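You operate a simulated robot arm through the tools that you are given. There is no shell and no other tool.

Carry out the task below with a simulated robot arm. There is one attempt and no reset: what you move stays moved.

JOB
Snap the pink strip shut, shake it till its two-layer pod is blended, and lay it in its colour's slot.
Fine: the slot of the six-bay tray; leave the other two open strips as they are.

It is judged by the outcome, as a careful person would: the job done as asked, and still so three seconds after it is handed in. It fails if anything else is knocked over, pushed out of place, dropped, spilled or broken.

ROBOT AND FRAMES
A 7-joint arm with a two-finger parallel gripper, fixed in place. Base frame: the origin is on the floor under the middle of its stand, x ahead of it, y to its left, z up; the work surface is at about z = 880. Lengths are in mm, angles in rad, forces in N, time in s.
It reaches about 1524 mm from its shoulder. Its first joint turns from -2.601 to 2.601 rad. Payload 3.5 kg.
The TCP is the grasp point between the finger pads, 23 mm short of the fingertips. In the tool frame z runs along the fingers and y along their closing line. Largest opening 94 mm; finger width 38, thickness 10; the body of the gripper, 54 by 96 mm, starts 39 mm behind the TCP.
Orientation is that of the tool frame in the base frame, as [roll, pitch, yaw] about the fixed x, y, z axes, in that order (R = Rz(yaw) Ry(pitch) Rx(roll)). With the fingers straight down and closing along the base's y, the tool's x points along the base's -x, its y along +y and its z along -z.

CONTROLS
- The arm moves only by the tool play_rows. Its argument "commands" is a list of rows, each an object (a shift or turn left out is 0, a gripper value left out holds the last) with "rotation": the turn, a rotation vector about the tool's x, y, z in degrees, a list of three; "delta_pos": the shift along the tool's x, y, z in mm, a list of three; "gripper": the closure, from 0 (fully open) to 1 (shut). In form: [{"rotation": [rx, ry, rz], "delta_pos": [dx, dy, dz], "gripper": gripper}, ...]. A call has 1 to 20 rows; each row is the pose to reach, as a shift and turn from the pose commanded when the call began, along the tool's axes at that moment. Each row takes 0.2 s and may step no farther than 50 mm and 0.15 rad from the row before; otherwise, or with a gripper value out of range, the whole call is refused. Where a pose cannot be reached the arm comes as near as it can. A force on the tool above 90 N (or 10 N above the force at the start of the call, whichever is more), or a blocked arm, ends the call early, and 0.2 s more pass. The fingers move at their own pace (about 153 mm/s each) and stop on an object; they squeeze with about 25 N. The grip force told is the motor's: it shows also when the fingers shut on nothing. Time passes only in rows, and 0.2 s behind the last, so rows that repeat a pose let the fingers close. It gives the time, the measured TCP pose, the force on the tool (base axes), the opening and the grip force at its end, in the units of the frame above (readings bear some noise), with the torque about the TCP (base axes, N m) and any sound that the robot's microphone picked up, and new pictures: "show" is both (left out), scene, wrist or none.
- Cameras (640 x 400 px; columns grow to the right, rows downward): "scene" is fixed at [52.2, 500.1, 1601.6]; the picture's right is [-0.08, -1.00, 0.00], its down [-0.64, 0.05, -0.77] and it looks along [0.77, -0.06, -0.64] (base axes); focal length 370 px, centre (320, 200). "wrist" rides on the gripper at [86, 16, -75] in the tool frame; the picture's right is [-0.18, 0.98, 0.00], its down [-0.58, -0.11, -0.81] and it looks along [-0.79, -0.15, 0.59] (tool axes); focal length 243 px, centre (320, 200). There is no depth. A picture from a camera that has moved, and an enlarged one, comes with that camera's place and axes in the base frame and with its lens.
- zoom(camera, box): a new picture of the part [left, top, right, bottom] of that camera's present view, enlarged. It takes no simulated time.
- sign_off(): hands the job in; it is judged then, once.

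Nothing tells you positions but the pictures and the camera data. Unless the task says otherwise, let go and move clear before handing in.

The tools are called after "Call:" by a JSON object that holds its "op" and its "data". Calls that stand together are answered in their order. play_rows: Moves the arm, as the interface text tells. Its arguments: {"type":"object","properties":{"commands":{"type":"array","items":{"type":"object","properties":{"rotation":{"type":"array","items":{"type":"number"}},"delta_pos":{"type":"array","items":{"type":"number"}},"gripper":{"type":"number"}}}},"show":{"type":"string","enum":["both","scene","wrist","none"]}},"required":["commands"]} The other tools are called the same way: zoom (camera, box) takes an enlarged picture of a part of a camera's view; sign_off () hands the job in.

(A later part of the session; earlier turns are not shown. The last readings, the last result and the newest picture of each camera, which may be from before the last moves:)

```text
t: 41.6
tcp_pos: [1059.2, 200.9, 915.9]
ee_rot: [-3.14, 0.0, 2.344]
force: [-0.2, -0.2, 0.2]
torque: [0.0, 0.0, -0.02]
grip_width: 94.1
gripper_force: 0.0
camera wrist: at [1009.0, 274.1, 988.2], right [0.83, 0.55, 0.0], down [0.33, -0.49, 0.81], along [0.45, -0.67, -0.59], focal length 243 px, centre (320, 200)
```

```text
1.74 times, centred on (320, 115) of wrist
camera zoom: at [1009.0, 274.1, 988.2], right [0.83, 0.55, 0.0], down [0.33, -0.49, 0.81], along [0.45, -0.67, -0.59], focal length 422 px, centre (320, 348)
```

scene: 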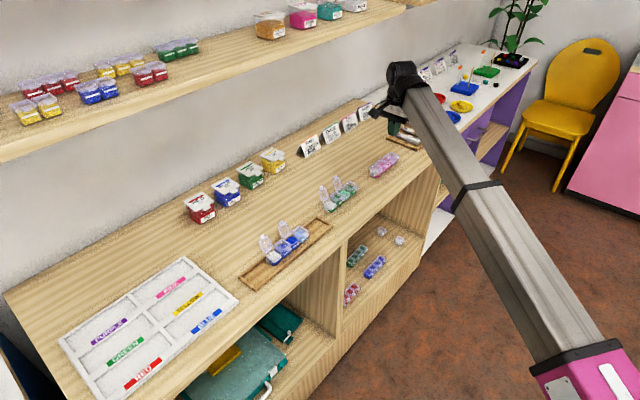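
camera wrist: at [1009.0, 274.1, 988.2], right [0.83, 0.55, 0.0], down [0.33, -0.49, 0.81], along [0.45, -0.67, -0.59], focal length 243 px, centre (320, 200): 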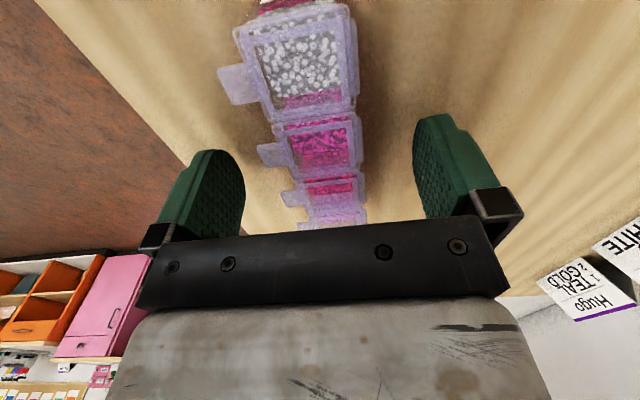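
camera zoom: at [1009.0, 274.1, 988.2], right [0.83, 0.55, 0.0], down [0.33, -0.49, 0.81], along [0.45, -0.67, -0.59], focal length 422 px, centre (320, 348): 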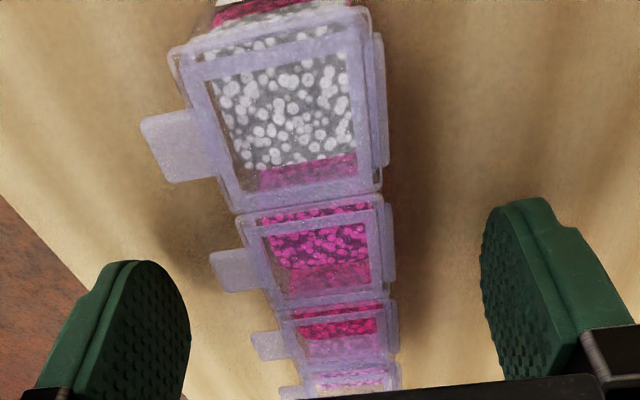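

The positioning is good. I'll close gradually on the strip.

Call:
{"op": "play_rows", "data": {"commands": [{"gripper": 0.3}, {"gripper": 0.42}, {"gripper": 0.47}, {"gripper": 0.5}, {"gripper": 0.53}, {"gripper": 0.56}, {"gripper": 0.6}, {"gripper": 0.7}, {"gripper": 1}, {"gripper": 1}], "show": "wrist"}}

Call:
{"op": "zoom", "data": {"camera": "scene", "box": [340, 130, 420, 180]}}

Call:
{"op": "zoom", "data": {"camera": "wrist", "box": [200, 0, 440, 230]}}

```text
t: 43.8
tcp_pos: [1056.9, 200.2, 915.0]
ee_rot: [-3.141, 0.001, 2.344]
force: [0.2, -0.9, -0.2]
torque: [-0.04, -0.02, 0.0]
grip_width: 43.5
gripper_force: 25.0
camera wrist: at [1009.0, 274.1, 988.4], right [0.83, 0.55, 0.0], down [0.33, -0.49, 0.81], along [0.45, -0.67, -0.59], focal length 243 px, centre (320, 200)
```

wrist: 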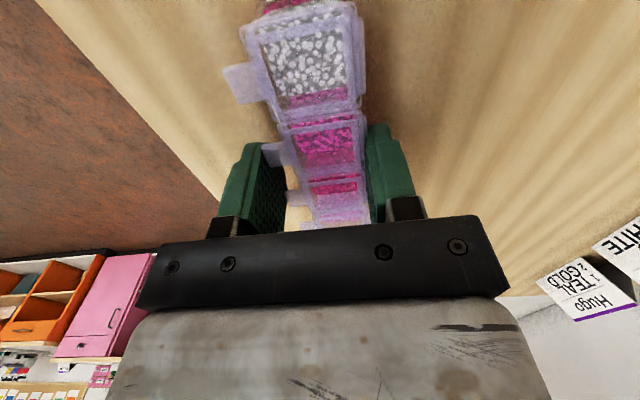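

```text
8.00 times, centred on (380, 155) of scene
camera zoom: at [52.2, 500.1, 1601.6], right [-0.08, -1.0, 0.0], down [-0.64, 0.05, -0.77], along [0.77, -0.06, -0.64], focal length 2963 px, centre (-160, 560)
```

zoom: 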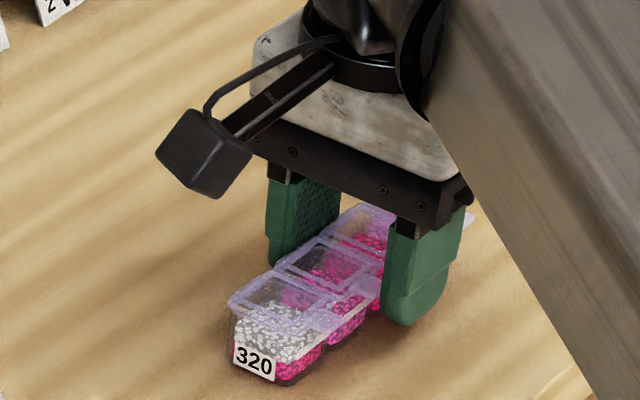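

```text
1.74 times, centred on (320, 115) of wrist
camera zoom: at [1009.0, 274.1, 988.4], right [0.83, 0.55, 0.0], down [0.33, -0.49, 0.81], along [0.45, -0.67, -0.59], focal length 422 px, centre (320, 348)
```

zoom: 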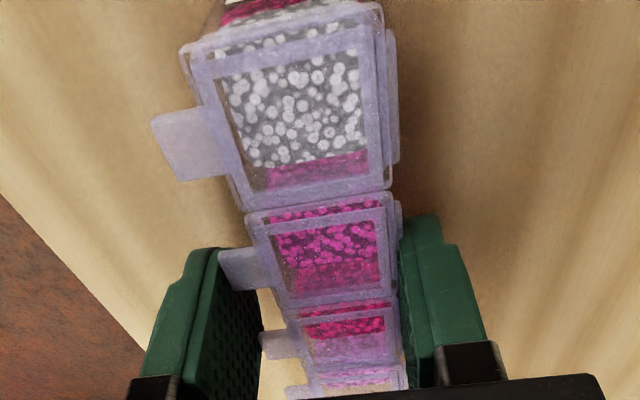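

The gripper holds the strip at 43.5 mm width. I'll lift slowly by a few centimetres and check that it hangs level and the lids stay shut.

Call:
{"op": "play_rows", "data": {"commands": [{"delta_pos": [0, 0, -4], "gripper": 1}, {"delta_pos": [0, 0, -8], "gripper": 1}, {"delta_pos": [0, 0, -14], "gripper": 1}, {"delta_pos": [0, 0, -22], "gripper": 1}, {"delta_pos": [0, 0, -30], "gripper": 1}, {"delta_pos": [0, 0, -30], "gripper": 1}], "show": "wrist"}}

Call:
{"op": "zoom", "data": {"camera": "scene", "box": [340, 130, 420, 180]}}

Call:
{"op": "zoom", "data": {"camera": "wrist", "box": [200, 0, 440, 230]}}

```text
t: 45.2
tcp_pos: [1058.5, 199.9, 943.0]
ee_rot: [-3.141, 0.0, 2.345]
force: [-1.0, -0.4, 0.5]
torque: [0.03, 0.0, 0.02]
grip_width: 0.0
gripper_force: 25.2
camera wrist: at [1009.2, 274.1, 1016.8], right [0.83, 0.55, 0.0], down [0.33, -0.49, 0.81], along [0.45, -0.67, -0.59], focal length 243 px, centre (320, 200)
```

wrist: 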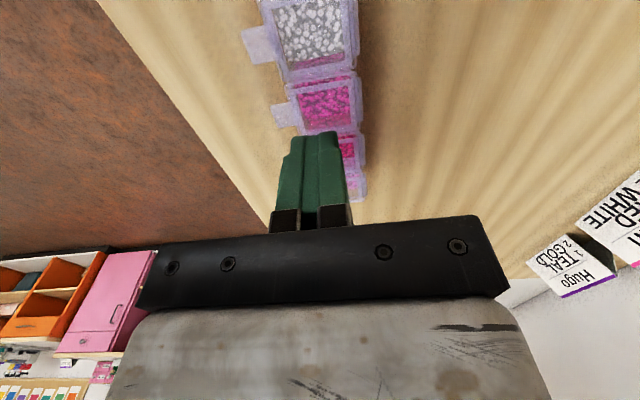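

```text
8.00 times, centred on (380, 155) of scene
camera zoom: at [52.2, 500.1, 1601.6], right [-0.08, -1.0, 0.0], down [-0.64, 0.05, -0.77], along [0.77, -0.06, -0.64], focal length 2963 px, centre (-160, 560)
```

zoom: 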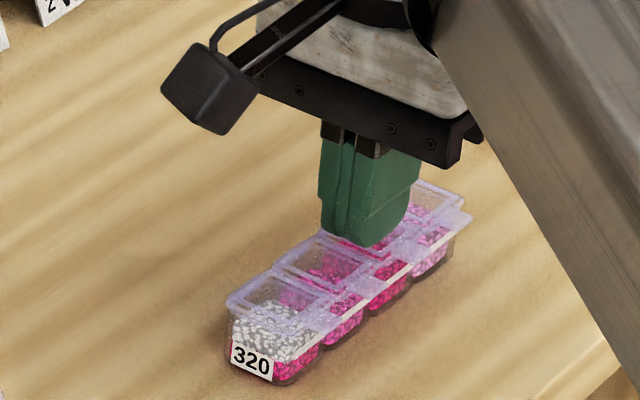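

```text
1.74 times, centred on (320, 115) of wrist
camera zoom: at [1009.2, 274.1, 1016.8], right [0.83, 0.55, 0.0], down [0.33, -0.49, 0.81], along [0.45, -0.67, -0.59], focal length 422 px, centre (320, 348)
```

zoom: 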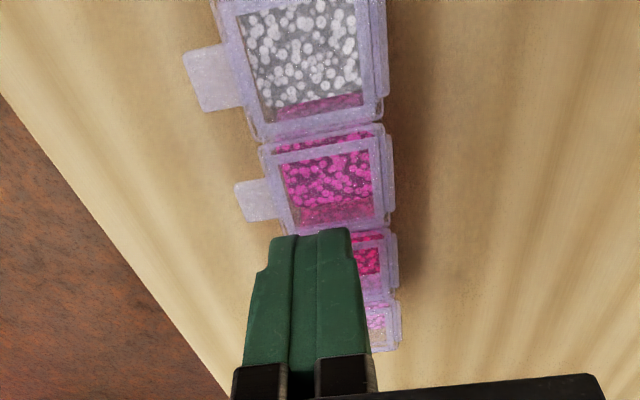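

The strip slipped out of the fingers: it stayed on the shelf and the gripper closed above it. Nothing was disturbed. I'll back off, open, re-measure, and take a deeper grip so the pads' centre meets the tabs and hinges.

Call:
{"op": "play_rows", "data": {"commands": [{"delta_pos": [0, 0, -30], "gripper": 1}, {"delta_pos": [35, 0, -65], "gripper": 0.5}, {"delta_pos": [68, 0, -84], "gripper": 0}, {"delta_pos": [68, 0, -84], "gripper": 0}, {"delta_pos": [68, 0, -84], "gripper": 0}], "show": "wrist"}}

Call:
{"op": "zoom", "data": {"camera": "wrist", "box": [250, 40, 390, 160]}}

Call:
{"op": "zoom", "data": {"camera": "wrist", "box": [270, 100, 390, 200]}}

Call:
{"op": "zoom", "data": {"camera": "scene", "box": [360, 146, 406, 180]}}

```text
t: 46.4
tcp_pos: [1009.5, 245.9, 1026.3]
ee_rot: [3.141, 0.0, 2.343]
force: [0.0, 0.0, -0.6]
torque: [0.01, -0.01, 0.01]
grip_width: 94.1
gripper_force: 0.0
camera wrist: at [960.1, 320.0, 1099.9], right [0.83, 0.55, 0.0], down [0.33, -0.49, 0.81], along [0.45, -0.67, -0.59], focal length 243 px, centre (320, 200)
```

wrist: 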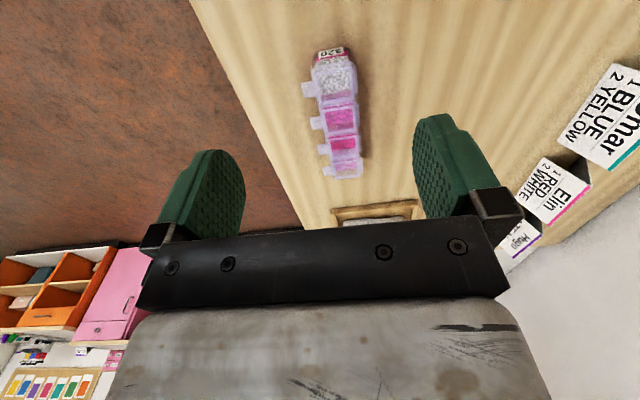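

```text
3.33 times, centred on (320, 100) of wrist
camera zoom: at [960.1, 320.0, 1099.9], right [0.83, 0.55, 0.0], down [0.33, -0.49, 0.81], along [0.45, -0.67, -0.59], focal length 809 px, centre (320, 533)
```

zoom: 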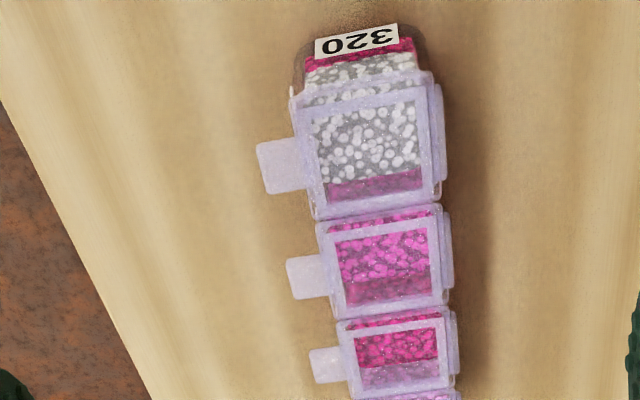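

```text
4.00 times, centred on (330, 150) of wrist
camera zoom: at [960.1, 320.0, 1099.9], right [0.83, 0.55, 0.0], down [0.33, -0.49, 0.81], along [0.45, -0.67, -0.59], focal length 970 px, centre (280, 400)
```

zoom: 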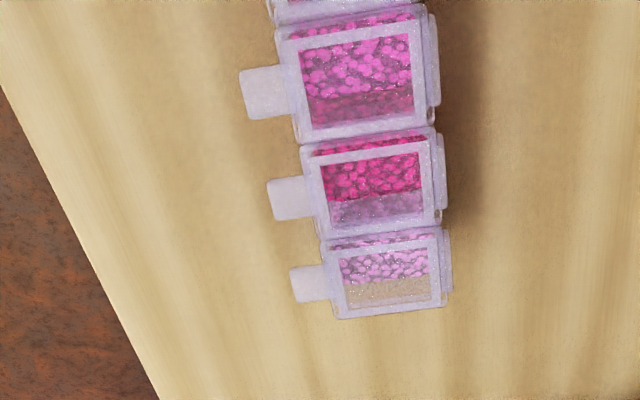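

```text
11.76 times, centred on (383, 163) of scene
camera zoom: at [52.2, 500.1, 1601.6], right [-0.08, -1.0, 0.0], down [-0.64, 0.05, -0.77], along [0.77, -0.06, -0.64], focal length 4357 px, centre (-421, 635)
```

zoom: 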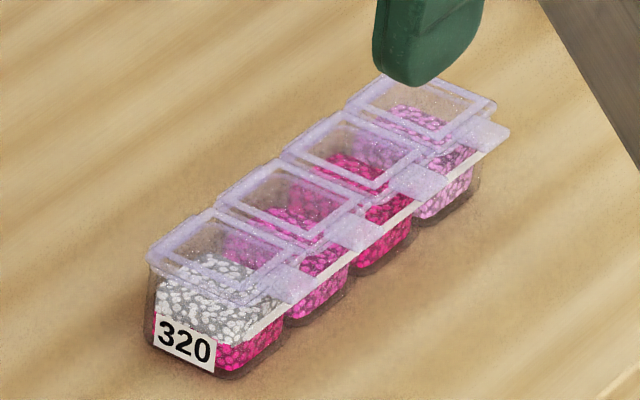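

The strip is well aligned with the tool and undamaged. I'll re-grip with the TCP at lid level (fingertips about 5 mm above the shelf), then lift in tiny steps while reading the force and opening.

Call:
{"op": "play_rows", "data": {"commands": [{"delta_pos": [-34, 2, 10], "gripper": 0}, {"delta_pos": [-67.8, 4.5, 20], "gripper": 0}, {"delta_pos": [-67.8, 4.5, 60], "gripper": 0}, {"delta_pos": [-67.8, 4.5, 90], "gripper": 0}, {"delta_pos": [-67.8, 4.5, 108], "gripper": 0}, {"delta_pos": [-67.8, 4.5, 117], "gripper": 0}, {"delta_pos": [-67.8, 4.5, 117], "gripper": 0}], "show": "none"}}

Call:
{"op": "play_rows", "data": {"commands": [{"gripper": 0.3}, {"gripper": 0.42}, {"gripper": 0.47}, {"gripper": 0.5}, {"gripper": 0.53}, {"gripper": 0.56}, {"gripper": 0.6}, {"gripper": 0.7}, {"gripper": 1}, {"gripper": 1}], "show": "wrist"}}

Call:
{"op": "zoom", "data": {"camera": "scene", "box": [340, 130, 420, 180]}}

Call:
{"op": "zoom", "data": {"camera": "wrist", "box": [200, 0, 440, 230]}}

```text
t: 48.0
tcp_pos: [1061.0, 202.7, 911.5]
ee_rot: [3.142, -0.002, 2.344]
force: [-0.8, -0.1, 0.4]
torque: [0.01, -0.03, 0.01]
grip_width: 93.9
gripper_force: 0.0
```

```text
t: 50.2
tcp_pos: [1061.4, 202.6, 913.0]
ee_rot: [3.141, 0.001, 2.344]
force: [-0.3, -0.1, 0.2]
torque: [0.06, -0.04, 0.0]
grip_width: 43.4
gripper_force: 24.9
camera wrist: at [1011.6, 275.9, 985.6], right [0.83, 0.55, 0.0], down [0.33, -0.49, 0.81], along [0.45, -0.67, -0.59], focal length 243 px, centre (320, 200)
```

wrist: 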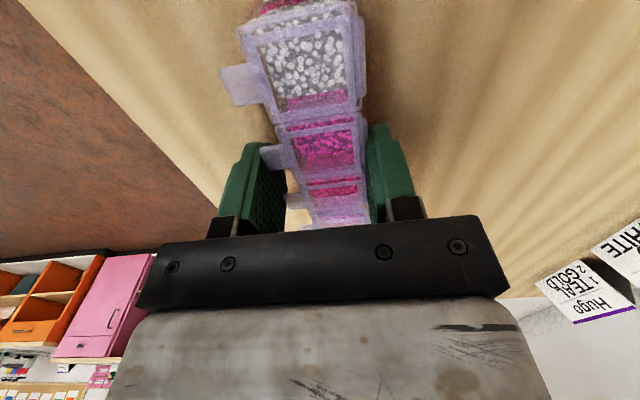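

```text
8.00 times, centred on (380, 155) of scene
camera zoom: at [52.2, 500.1, 1601.6], right [-0.08, -1.0, 0.0], down [-0.64, 0.05, -0.77], along [0.77, -0.06, -0.64], focal length 2963 px, centre (-160, 560)
```

zoom: 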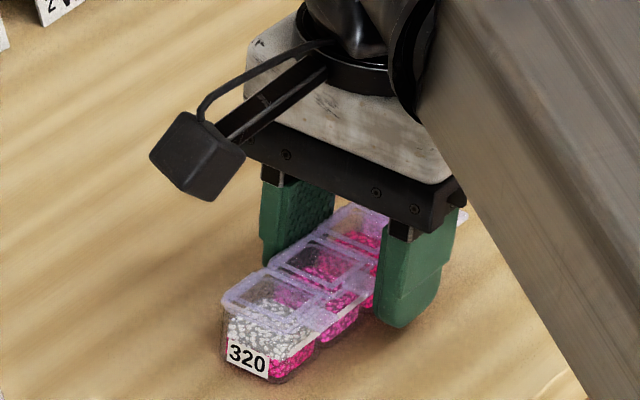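

```text
1.74 times, centred on (320, 115) of wrist
camera zoom: at [1011.6, 275.9, 985.6], right [0.83, 0.55, 0.0], down [0.33, -0.49, 0.81], along [0.45, -0.67, -0.59], focal length 422 px, centre (320, 348)
```

zoom: 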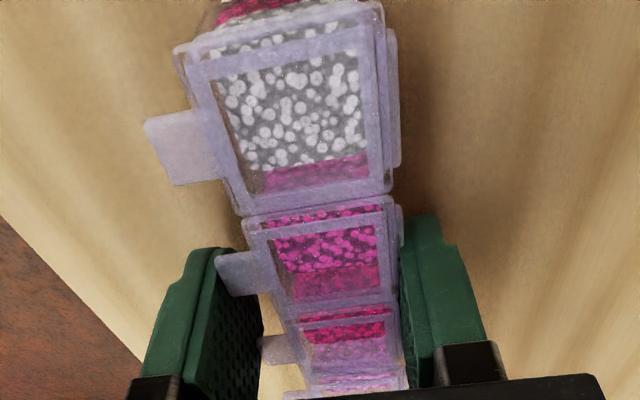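

The arm settled 3–4 mm higher than intended. I'll loosen slightly, go 5 mm deeper and re-close before lifting.

Call:
{"op": "play_rows", "data": {"commands": [{"gripper": 0.45}, {"gripper": 0.4}, {"delta_pos": [0, 0, 3], "gripper": 0.4}, {"delta_pos": [0, 0, 6], "gripper": 0.4}, {"delta_pos": [0, 0, 6], "gripper": 0.4}], "show": "none"}}

Call:
{"op": "play_rows", "data": {"commands": [{"gripper": 0.46}, {"gripper": 0.5}, {"gripper": 0.53}, {"gripper": 0.56}, {"gripper": 0.6}, {"gripper": 0.7}, {"gripper": 1}, {"gripper": 1}], "show": "none"}}

Call:
{"op": "play_rows", "data": {"commands": [{"delta_pos": [0, 0, -1.5], "gripper": 1}, {"delta_pos": [0, 0, -3], "gripper": 1}, {"delta_pos": [0, 0, -3], "gripper": 1}], "show": "wrist"}}

Call:
{"op": "zoom", "data": {"camera": "scene", "box": [350, 145, 414, 185]}}

```text
t: 51.4
tcp_pos: [1061.0, 202.5, 905.7]
ee_rot: [3.141, 0.0, 2.344]
force: [0.7, -0.3, 0.2]
torque: [0.04, -0.01, -0.02]
grip_width: 56.5
gripper_force: 0.0
```

```text
t: 53.2
tcp_pos: [1060.8, 201.2, 906.7]
ee_rot: [3.141, 0.001, 2.345]
force: [0.3, 0.8, -0.3]
torque: [0.01, -0.04, 0.02]
grip_width: 43.4
gripper_force: 25.1
```

```text
t: 54.0
tcp_pos: [1061.6, 202.6, 909.7]
ee_rot: [-3.141, 0.0, 2.344]
force: [0.8, 0.3, -1.2]
torque: [-0.02, 0.0, -0.03]
grip_width: 43.3
gripper_force: 24.9
camera wrist: at [1012.3, 276.1, 982.5], right [0.83, 0.55, 0.0], down [0.33, -0.49, 0.81], along [0.45, -0.67, -0.59], focal length 243 px, centre (320, 200)
```

wrist: 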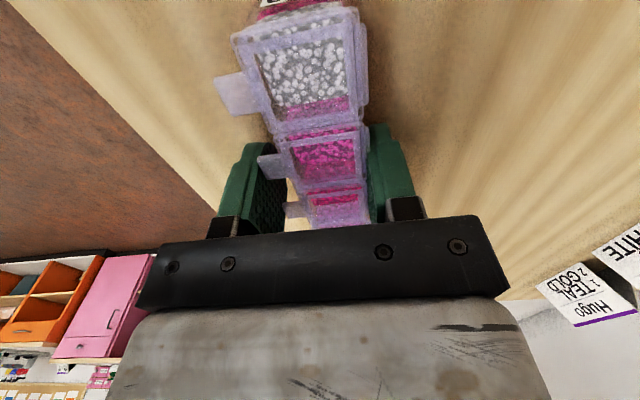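

```text
10.00 times, centred on (382, 165) of scene
camera zoom: at [52.2, 500.1, 1601.6], right [-0.08, -1.0, 0.0], down [-0.64, 0.05, -0.77], along [0.77, -0.06, -0.64], focal length 3704 px, centre (-300, 550)
```

zoom: 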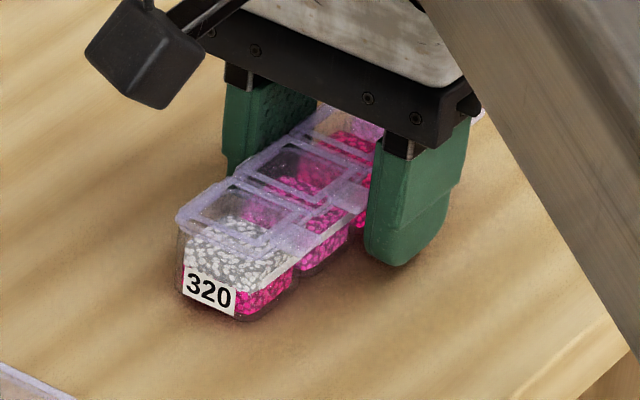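

The strip is following the fingers upward by about 2–3 mm. I'll continue lifting gently.

Call:
{"op": "play_rows", "data": {"commands": [{"delta_pos": [0, 0, -2], "gripper": 1}, {"delta_pos": [0, 0, -5], "gripper": 1}, {"delta_pos": [0, 0, -9], "gripper": 1}, {"delta_pos": [0, 0, -14], "gripper": 1}, {"delta_pos": [0, 0, -20], "gripper": 1}, {"delta_pos": [0, 0, -20], "gripper": 1}], "show": "wrist"}}

Call:
{"op": "zoom", "data": {"camera": "scene", "box": [350, 140, 414, 180]}}

```text
t: 55.4
tcp_pos: [1060.3, 202.9, 928.6]
ee_rot: [3.141, 0.0, 2.344]
force: [-0.3, -0.5, -1.7]
torque: [0.01, 0.04, -0.02]
grip_width: 43.3
gripper_force: 25.0
camera wrist: at [1011.4, 276.6, 1003.1], right [0.83, 0.55, 0.0], down [0.33, -0.49, 0.81], along [0.45, -0.67, -0.59], focal length 243 px, centre (320, 200)
```

wrist: 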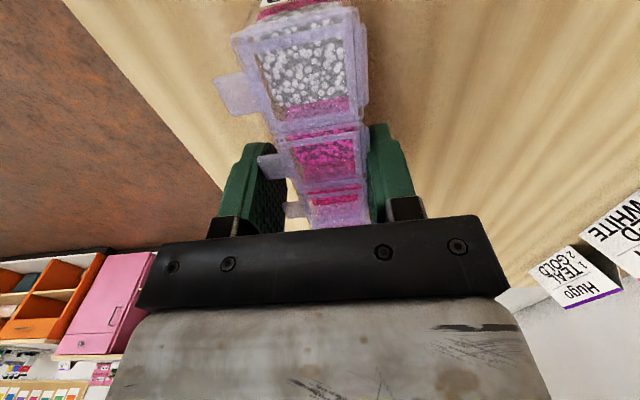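

```text
10.00 times, centred on (382, 160) of scene
camera zoom: at [52.2, 500.1, 1601.6], right [-0.08, -1.0, 0.0], down [-0.64, 0.05, -0.77], along [0.77, -0.06, -0.64], focal length 3704 px, centre (-300, 600)
```

zoom: 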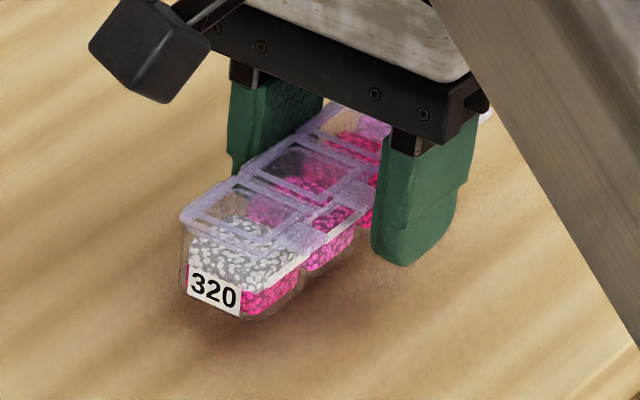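

The strip is held firmly and hanging level with lids shut. I'll raise it to about z = 1070, clear of everything, before shaking.

Call:
{"op": "play_rows", "data": {"commands": [{"delta_pos": [0, 0, -15], "gripper": 1}, {"delta_pos": [0, 0, -40], "gripper": 1}, {"delta_pos": [0, 0, -65], "gripper": 1}, {"delta_pos": [0, 0, -90], "gripper": 1}, {"delta_pos": [0, 0, -115], "gripper": 1}, {"delta_pos": [0, 0, -135], "gripper": 1}, {"delta_pos": [0, 0, -145], "gripper": 1}, {"delta_pos": [0, 0, -145], "gripper": 1}]}}

Call:
{"op": "zoom", "data": {"camera": "wrist", "box": [200, 0, 440, 230]}}

Call:
{"op": "zoom", "data": {"camera": "scene", "box": [340, 90, 420, 150]}}

```text
t: 57.2
tcp_pos: [1060.0, 204.5, 1072.7]
ee_rot: [-3.142, 0.001, 2.345]
force: [-0.7, -0.5, -1.3]
torque: [-0.02, 0.0, -0.02]
grip_width: 43.4
gripper_force: 25.1
camera wrist: at [1011.4, 278.5, 1146.0], right [0.83, 0.55, 0.0], down [0.33, -0.49, 0.81], along [0.45, -0.67, -0.59], focal length 243 px, centre (320, 200)
```

scene: 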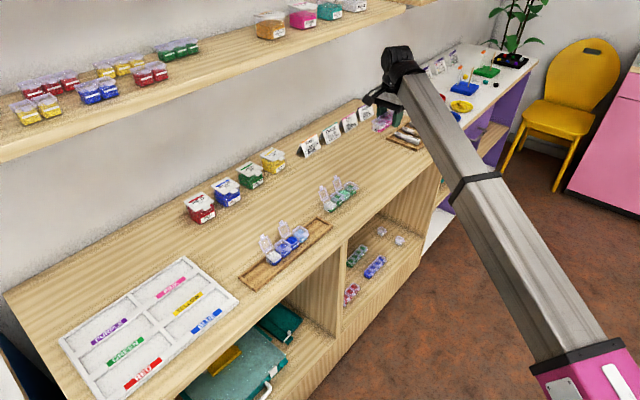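
wrist: 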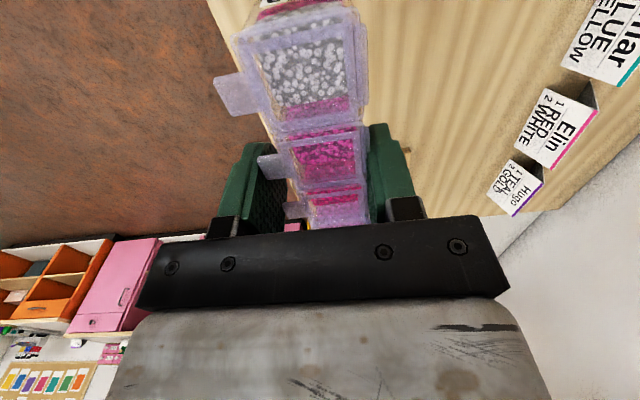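

```text
1.74 times, centred on (320, 115) of wrist
camera zoom: at [1011.4, 278.5, 1146.0], right [0.83, 0.55, 0.0], down [0.33, -0.49, 0.81], along [0.45, -0.67, -0.59], focal length 422 px, centre (320, 348)
```

zoom: 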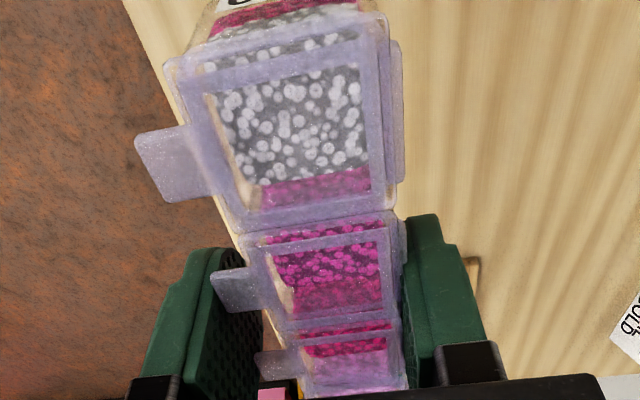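

```text
6.67 times, centred on (380, 120) of scene
camera zoom: at [52.2, 500.1, 1601.6], right [-0.08, -1.0, 0.0], down [-0.64, 0.05, -0.77], along [0.77, -0.06, -0.64], focal length 2469 px, centre (-80, 733)
```

zoom: 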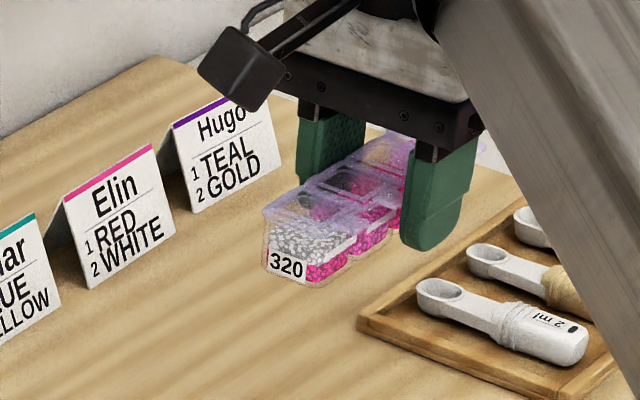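

The strip is held well at z ≈ 1073. I'll begin with a moderate shake along its length and check the grip and the pod.

Call:
{"op": "play_rows", "data": {"commands": [{"delta_pos": [10, 0, 0], "gripper": 1}, {"delta_pos": [-10, 0, 0], "gripper": 1}, {"delta_pos": [12, 0, 0], "gripper": 1}, {"delta_pos": [-12, 0, 0], "gripper": 1}, {"delta_pos": [14, 0, 0], "gripper": 1}, {"delta_pos": [-14, 0, 0], "gripper": 1}, {"delta_pos": [14, 0, 0], "gripper": 1}, {"delta_pos": [-14, 0, 0], "gripper": 1}, {"delta_pos": [0, 0, 0], "gripper": 1}, {"delta_pos": [0, 0, 0], "gripper": 1}], "show": "wrist"}}

Call:
{"op": "zoom", "data": {"camera": "scene", "box": [350, 100, 410, 140]}}

Call:
{"op": "zoom", "data": {"camera": "wrist", "box": [200, 0, 440, 230]}}

```text
t: 59.4
tcp_pos: [1058.8, 201.8, 1073.4]
ee_rot: [3.141, 0.001, 2.345]
force: [0.1, -0.1, -0.9]
torque: [-0.01, -0.02, 0.01]
grip_width: 43.1
gripper_force: 24.7
camera wrist: at [1011.2, 276.1, 1146.5], right [0.83, 0.55, 0.0], down [0.33, -0.49, 0.81], along [0.45, -0.67, -0.59], focal length 243 px, centre (320, 200)
```

wrist: 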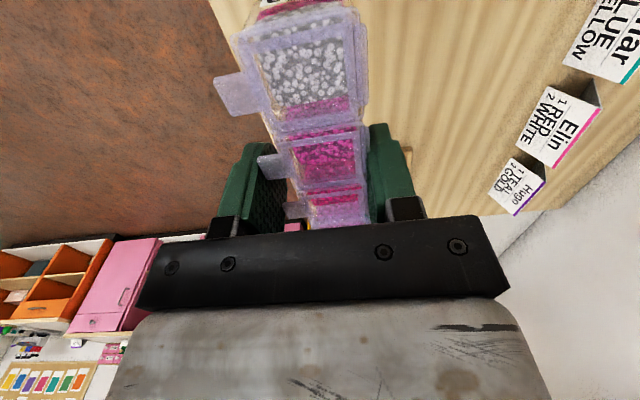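

```text
10.00 times, centred on (380, 120) of scene
camera zoom: at [52.2, 500.1, 1601.6], right [-0.08, -1.0, 0.0], down [-0.64, 0.05, -0.77], along [0.77, -0.06, -0.64], focal length 3704 px, centre (-280, 1000)
```

zoom: 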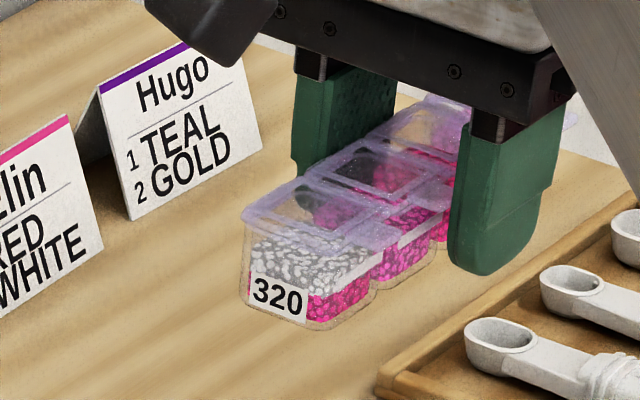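

```text
1.74 times, centred on (320, 115) of wrist
camera zoom: at [1011.2, 276.1, 1146.5], right [0.83, 0.55, 0.0], down [0.33, -0.49, 0.81], along [0.45, -0.67, -0.59], focal length 422 px, centre (320, 348)
```

zoom: 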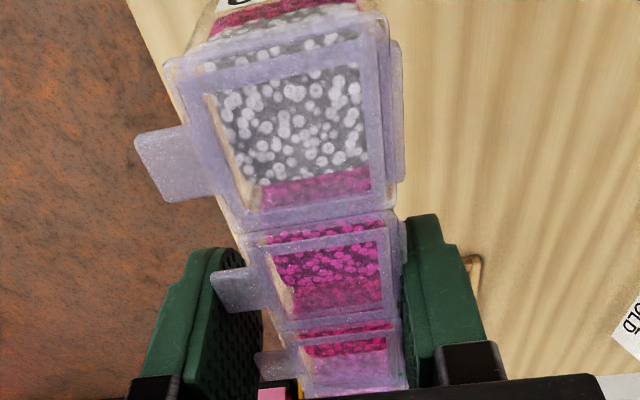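

The grip holds, but the layers are still separate. I'll shake harder with larger strokes.

Call:
{"op": "play_rows", "data": {"commands": [{"delta_pos": [16, 0, 0], "gripper": 1}, {"delta_pos": [-18, 0, 0], "gripper": 1}, {"delta_pos": [20, 0, 0], "gripper": 1}, {"delta_pos": [-22, 0, 0], "gripper": 1}, {"delta_pos": [24, 0, 0], "gripper": 1}, {"delta_pos": [-24, 0, 0], "gripper": 1}, {"delta_pos": [24, 0, 0], "gripper": 1}, {"delta_pos": [-24, 0, 0], "gripper": 1}, {"delta_pos": [24, 0, 0], "gripper": 1}, {"delta_pos": [-24, 0, 0], "gripper": 1}, {"delta_pos": [24, 0, 0], "gripper": 1}, {"delta_pos": [-24, 0, 0], "gripper": 1}, {"delta_pos": [24, 0, 0], "gripper": 1}, {"delta_pos": [-24, 0, 0], "gripper": 1}, {"delta_pos": [12, 0, 0], "gripper": 1}, {"delta_pos": [0, 0, 0], "gripper": 1}, {"delta_pos": [0, 0, 0], "gripper": 1}], "show": "none"}}

Call:
{"op": "zoom", "data": {"camera": "scene", "box": [350, 100, 410, 140]}}

Call:
{"op": "zoom", "data": {"camera": "wrist", "box": [200, 0, 440, 230]}}

```text
t: 63.0
tcp_pos: [1064.0, 203.2, 1077.3]
ee_rot: [3.142, 0.0, 2.343]
force: [-0.1, -0.3, -1.1]
torque: [-0.02, -0.01, 0.02]
grip_width: 43.5
gripper_force: 25.4
```

```text
10.00 times, centred on (380, 120) of scene
camera zoom: at [52.2, 500.1, 1601.6], right [-0.08, -1.0, 0.0], down [-0.64, 0.05, -0.77], along [0.77, -0.06, -0.64], focal length 3704 px, centre (-280, 1000)
```

zoom: 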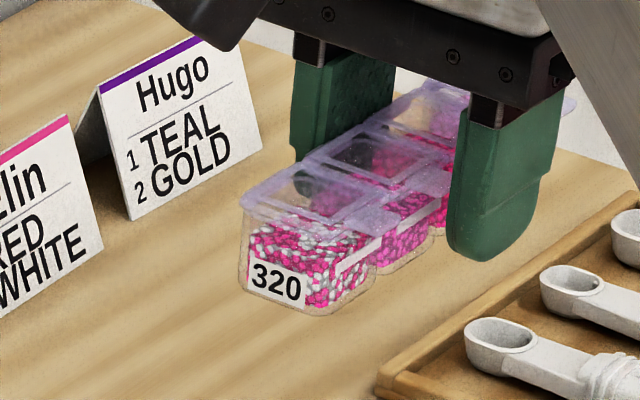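

```text
1.74 times, centred on (320, 115) of wrist
camera zoom: at [1013.8, 276.4, 1149.9], right [0.83, 0.55, 0.0], down [0.33, -0.49, 0.81], along [0.45, -0.67, -0.59], focal length 422 px, centre (320, 348)
```

zoom: 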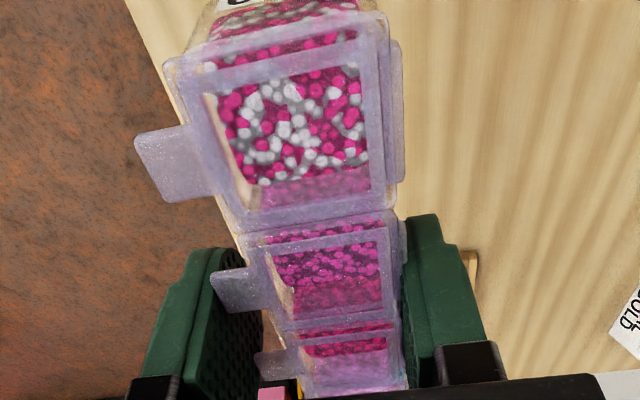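

The pod now looks mixed. I'll zoom in to judge whether it's evenly blended and check nothing spilled below.

Call:
{"op": "zoom", "data": {"camera": "scene", "box": [368, 112, 396, 134]}}

Call:
{"op": "zoom", "data": {"camera": "wrist", "box": [260, 0, 360, 80]}}

Call:
{"op": "zoom", "data": {"camera": "scene", "box": [330, 110, 450, 200]}}

```text
16.00 times, centred on (382, 123) of scene
camera zoom: at [52.2, 500.1, 1601.6], right [-0.08, -1.0, 0.0], down [-0.64, 0.05, -0.77], along [0.77, -0.06, -0.64], focal length 5926 px, centre (-672, 1432)
```

zoom: 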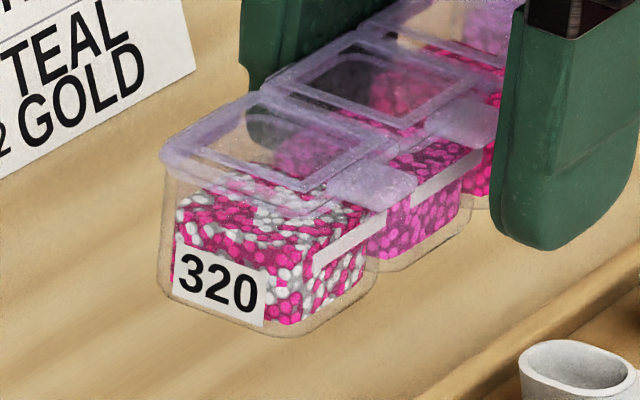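

```text
5.00 times, centred on (310, 40) of wrist
camera zoom: at [1013.8, 276.4, 1149.9], right [0.83, 0.55, 0.0], down [0.33, -0.49, 0.81], along [0.45, -0.67, -0.59], focal length 1213 px, centre (370, 1000)
```

zoom: 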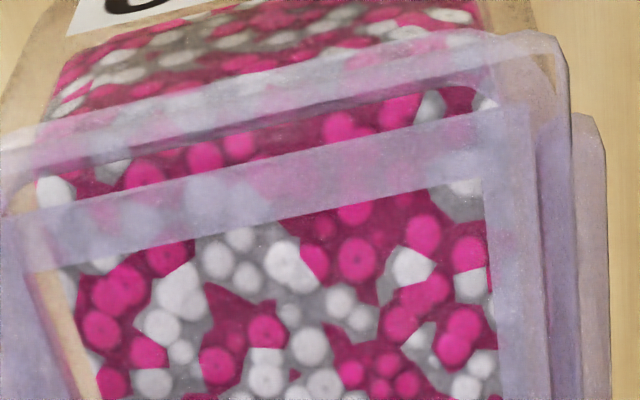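

```text
4.44 times, centred on (390, 155) of scene
camera zoom: at [52.2, 500.1, 1601.6], right [-0.08, -1.0, 0.0], down [-0.64, 0.05, -0.77], along [0.77, -0.06, -0.64], focal length 1646 px, centre (9, 400)
```

zoom: 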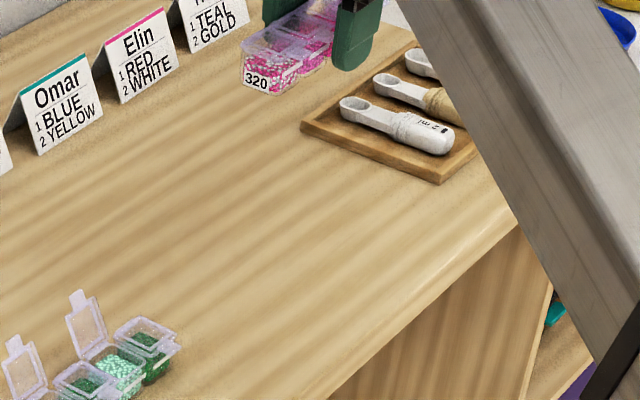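

It looks mixed throughout, with nothing spilled. I'll do one more round to confirm the mixture doesn't change further.

Call:
{"op": "play_rows", "data": {"commands": [{"delta_pos": [16, 0, 0], "gripper": 1}, {"delta_pos": [-20, 0, 0], "gripper": 1}, {"delta_pos": [24, 0, 0], "gripper": 1}, {"delta_pos": [-24, 0, 0], "gripper": 1}, {"delta_pos": [24, 0, 0], "gripper": 1}, {"delta_pos": [-24, 0, 0], "gripper": 1}, {"delta_pos": [24, 0, 0], "gripper": 1}, {"delta_pos": [-24, 0, 0], "gripper": 1}, {"delta_pos": [24, 0, 0], "gripper": 1}, {"delta_pos": [-24, 0, 0], "gripper": 1}, {"delta_pos": [24, 0, 0], "gripper": 1}, {"delta_pos": [-24, 0, 0], "gripper": 1}, {"delta_pos": [12, 0, 0], "gripper": 1}, {"delta_pos": [0, 0, 0], "gripper": 1}, {"delta_pos": [0, 0, 0], "gripper": 1}], "show": "scene"}}

Call:
{"op": "zoom", "data": {"camera": "scene", "box": [368, 112, 396, 134]}}

Call:
{"op": "zoom", "data": {"camera": "wrist", "box": [200, 0, 440, 230]}}

```text
t: 66.2
tcp_pos: [1060.9, 199.8, 1074.3]
ee_rot: [3.141, -0.001, 2.344]
force: [-0.2, -0.3, -1.6]
torque: [-0.01, -0.03, 0.01]
grip_width: 43.2
gripper_force: 25.1
```

scene: 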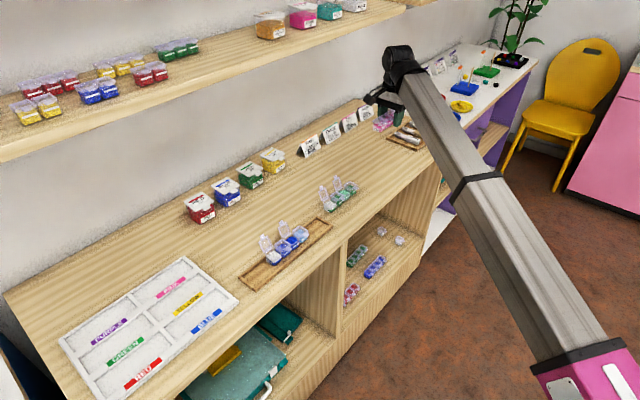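

```text
16.00 times, centred on (382, 123) of scene
camera zoom: at [52.2, 500.1, 1601.6], right [-0.08, -1.0, 0.0], down [-0.64, 0.05, -0.77], along [0.77, -0.06, -0.64], focal length 5926 px, centre (-672, 1432)
```

zoom: 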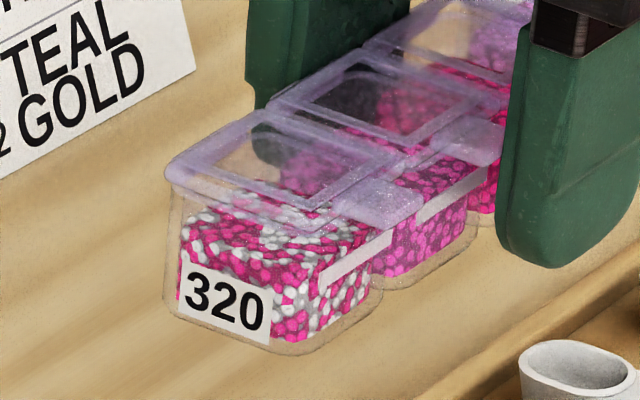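

```text
1.74 times, centred on (320, 115) of wrist
camera zoom: at [1012.5, 275.2, 1146.8], right [0.83, 0.55, 0.0], down [0.33, -0.49, 0.81], along [0.45, -0.67, -0.59], focal length 422 px, centre (320, 348)
```

zoom: 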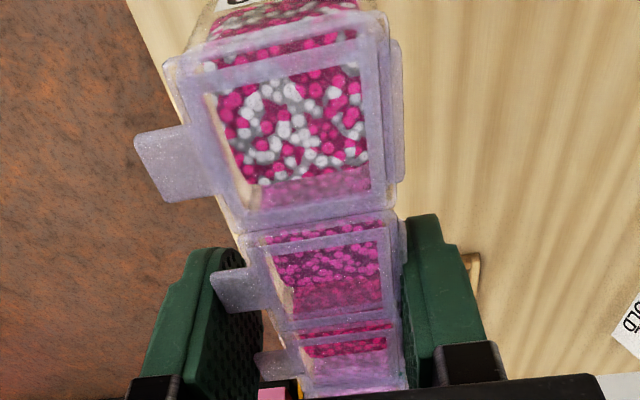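

The mixture is unchanged, so the pod is blended and the lids held through the shaking. Next I'll carry the strip level along the shelf towards the tray at left, staying well above the other strips and below the upper shelf.

Call:
{"op": "play_rows", "data": {"commands": [{"delta_pos": [12, 0, 2], "gripper": 1}, {"delta_pos": [35, 1, 4], "gripper": 1}, {"delta_pos": [70, 2, 6], "gripper": 1}, {"delta_pos": [110, 4, 8], "gripper": 1}, {"delta_pos": [150, 5, 10], "gripper": 1}, {"delta_pos": [190, 6, 10], "gripper": 1}, {"delta_pos": [230, 8, 10], "gripper": 1}, {"delta_pos": [270, 9, 10], "gripper": 1}, {"delta_pos": [310, 10, 10], "gripper": 1}, {"delta_pos": [350, 12, 10], "gripper": 1}, {"delta_pos": [390, 13, 10], "gripper": 1}, {"delta_pos": [430, 15, 10], "gripper": 1}, {"delta_pos": [470, 16, 10], "gripper": 1}, {"delta_pos": [510, 17, 10], "gripper": 1}, {"delta_pos": [550, 19, 10], "gripper": 1}, {"delta_pos": [580, 20, 10], "gripper": 1}, {"delta_pos": [600, 20, 10], "gripper": 1}, {"delta_pos": [610, 20, 10], "gripper": 1}, {"delta_pos": [610, 20, 10], "gripper": 1}]}}

```text
t: 70.2
tcp_pos: [648.6, 652.0, 1062.0]
ee_rot: [-3.141, 0.001, 2.344]
force: [-0.4, 0.5, -0.2]
torque: [0.03, 0.0, 0.01]
grip_width: 43.5
gripper_force: 25.1
camera wrist: at [599.1, 726.6, 1136.2], right [0.83, 0.55, 0.0], down [0.33, -0.49, 0.81], along [0.45, -0.67, -0.59], focal length 243 px, centre (320, 200)
```

scene: 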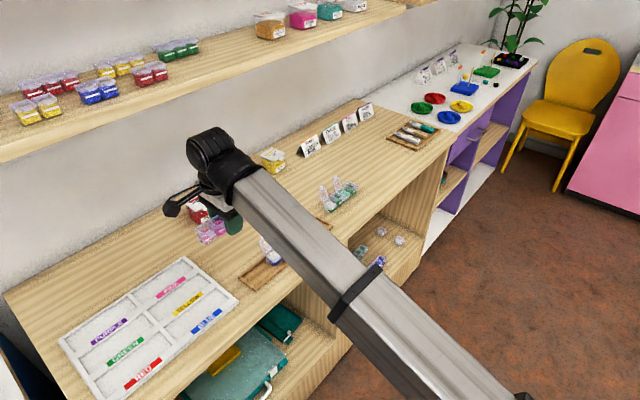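
wrist: 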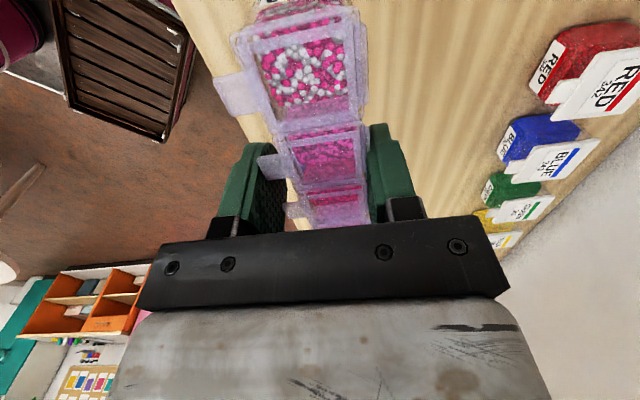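

The strip is held steady. I'll continue past the tray on its near side to let the wrist camera measure the pink bay.

Call:
{"op": "play_rows", "data": {"commands": [{"delta_pos": [12, 0, 4], "gripper": 1}, {"delta_pos": [40, 0, 10], "gripper": 1}, {"delta_pos": [80, 1, 18], "gripper": 1}, {"delta_pos": [120, 1.5, 25], "gripper": 1}, {"delta_pos": [160, 2, 30], "gripper": 1}, {"delta_pos": [195, 2.5, 33], "gripper": 1}, {"delta_pos": [212, 2.7, 35], "gripper": 1}, {"delta_pos": [217, 2.7, 35], "gripper": 1}, {"delta_pos": [217, 2.7, 35], "gripper": 1}]}}

```text
t: 72.2
tcp_pos: [500.6, 811.4, 1030.2]
ee_rot: [3.141, 0.0, 2.344]
force: [0.1, -0.9, -1.0]
torque: [0.01, -0.01, -0.03]
grip_width: 43.5
gripper_force: 24.8
camera wrist: at [451.3, 884.3, 1102.5], right [0.83, 0.55, 0.0], down [0.33, -0.49, 0.81], along [0.45, -0.67, -0.59], focal length 243 px, centre (320, 200)
```

scene: 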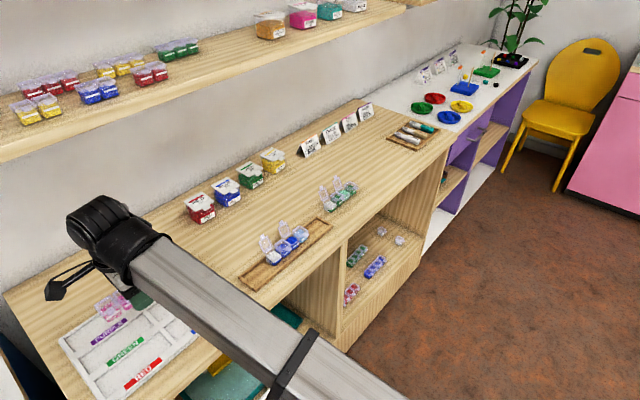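
wrist: 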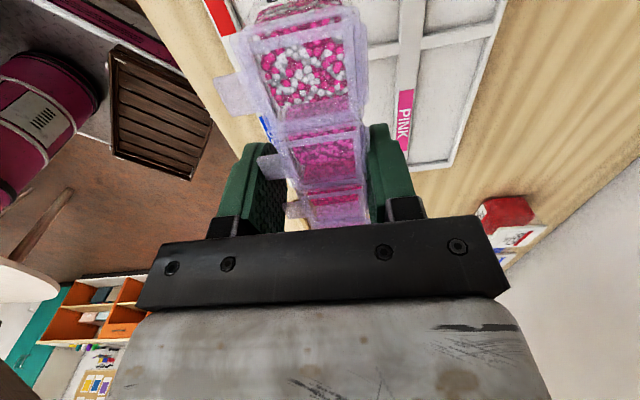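

The pink bay is visible at right in the wrist view. I'll zoom in to measure it.

Call:
{"op": "zoom", "data": {"camera": "wrist", "box": [370, 0, 530, 180]}}

Call:
{"op": "zoom", "data": {"camera": "wrist", "box": [390, 100, 490, 180]}}

Call:
{"op": "zoom", "data": {"camera": "wrist", "box": [390, 0, 520, 90]}}

```text
2.22 times, centred on (450, 90) of wrist
camera zoom: at [451.3, 884.3, 1102.5], right [0.83, 0.55, 0.0], down [0.33, -0.49, 0.81], along [0.45, -0.67, -0.59], focal length 539 px, centre (31, 444)
```

zoom: 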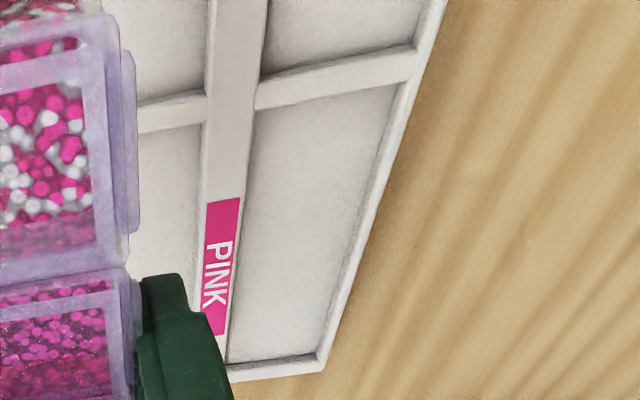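

```text
5.00 times, centred on (440, 140) of wrist
camera zoom: at [451.3, 884.3, 1102.5], right [0.83, 0.55, 0.0], down [0.33, -0.49, 0.81], along [0.45, -0.67, -0.59], focal length 1213 px, centre (-280, 500)
```

zoom: 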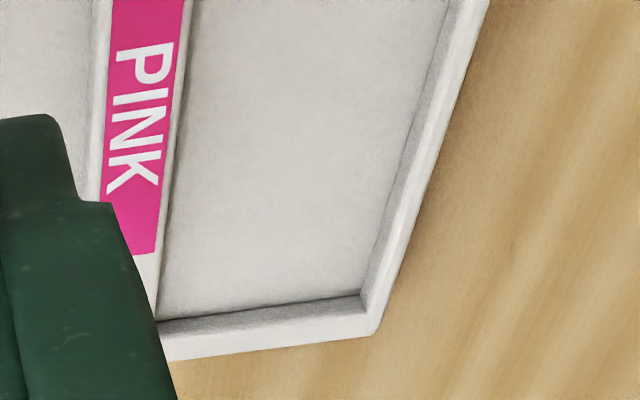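

```text
4.44 times, centred on (455, 45) of wrist
camera zoom: at [451.3, 884.3, 1102.5], right [0.83, 0.55, 0.0], down [0.33, -0.49, 0.81], along [0.45, -0.67, -0.59], focal length 1078 px, centre (-280, 889)
```

zoom: 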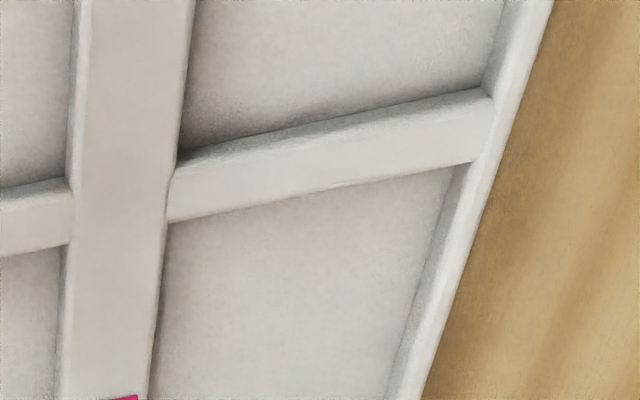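

In the tool frame the bay spans about e' 13.5–151 and n' 83–131.5, rotated +1.5° from the strip. I'll move over its centre with that small turn, then check alignment before lowering.

Call:
{"op": "play_rows", "data": {"commands": [{"delta_pos": [-8, 10, 2], "rotation": [0, 0, -0.3], "gripper": 1}, {"delta_pos": [-25, 32, 8], "rotation": [0, 0, -0.6], "gripper": 1}, {"delta_pos": [-45, 57, 15], "rotation": [0, 0, -0.9], "gripper": 1}, {"delta_pos": [-65, 82, 22], "rotation": [0, 0, -1.2], "gripper": 1}, {"delta_pos": [-78, 98, 28], "rotation": [0, 0, -1.5], "gripper": 1}, {"delta_pos": [-82.4, 103.8, 30], "rotation": [0, 0, -1.5], "gripper": 1}, {"delta_pos": [-82.4, 103.8, 30], "rotation": [0, 0, -1.5], "gripper": 1}]}}

Call:
{"op": "zoom", "data": {"camera": "scene", "box": [70, 210, 230, 310]}}

Call:
{"op": "zoom", "data": {"camera": "wrist", "box": [180, 0, 460, 230]}}

```text
t: 73.8
tcp_pos: [631.4, 825.9, 996.8]
ee_rot: [-3.14, 0.0, 2.371]
force: [0.4, -0.9, -1.1]
torque: [0.0, 0.0, -0.01]
grip_width: 43.5
gripper_force: 24.9
camera wrist: at [580.2, 897.9, 1070.8], right [0.82, 0.58, 0.0], down [0.34, -0.48, 0.81], along [0.46, -0.66, -0.59], focal length 243 px, centre (320, 200)
```

scene: 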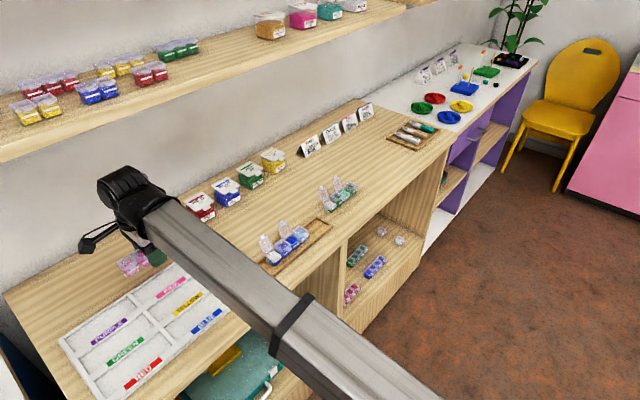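
wrist: 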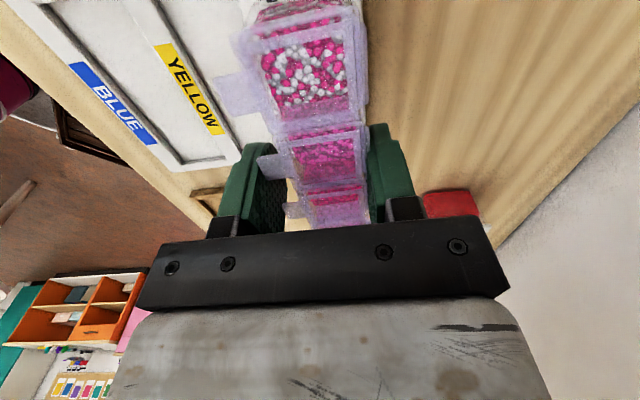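

```text
4.00 times, centred on (150, 260) of scene
camera zoom: at [52.2, 500.1, 1601.6], right [-0.08, -1.0, 0.0], down [-0.64, 0.05, -0.77], along [0.77, -0.06, -0.64], focal length 1482 px, centre (1000, -40)
```

zoom: 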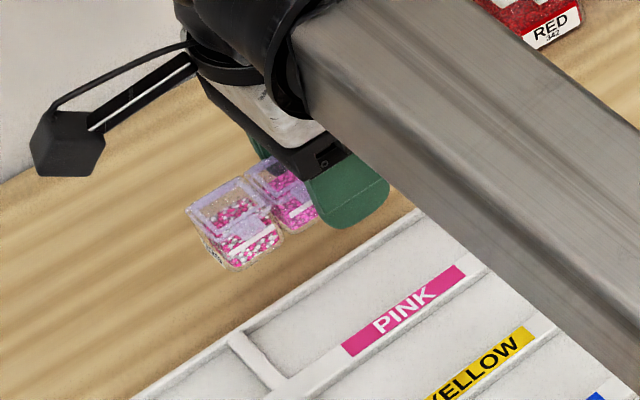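

```text
1.74 times, centred on (320, 115) of wrist
camera zoom: at [580.2, 897.9, 1070.8], right [0.82, 0.58, 0.0], down [0.34, -0.48, 0.81], along [0.46, -0.66, -0.59], focal length 422 px, centre (320, 348)
```

zoom: 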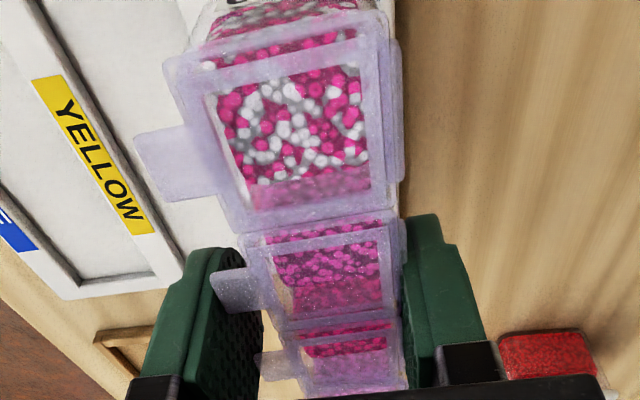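

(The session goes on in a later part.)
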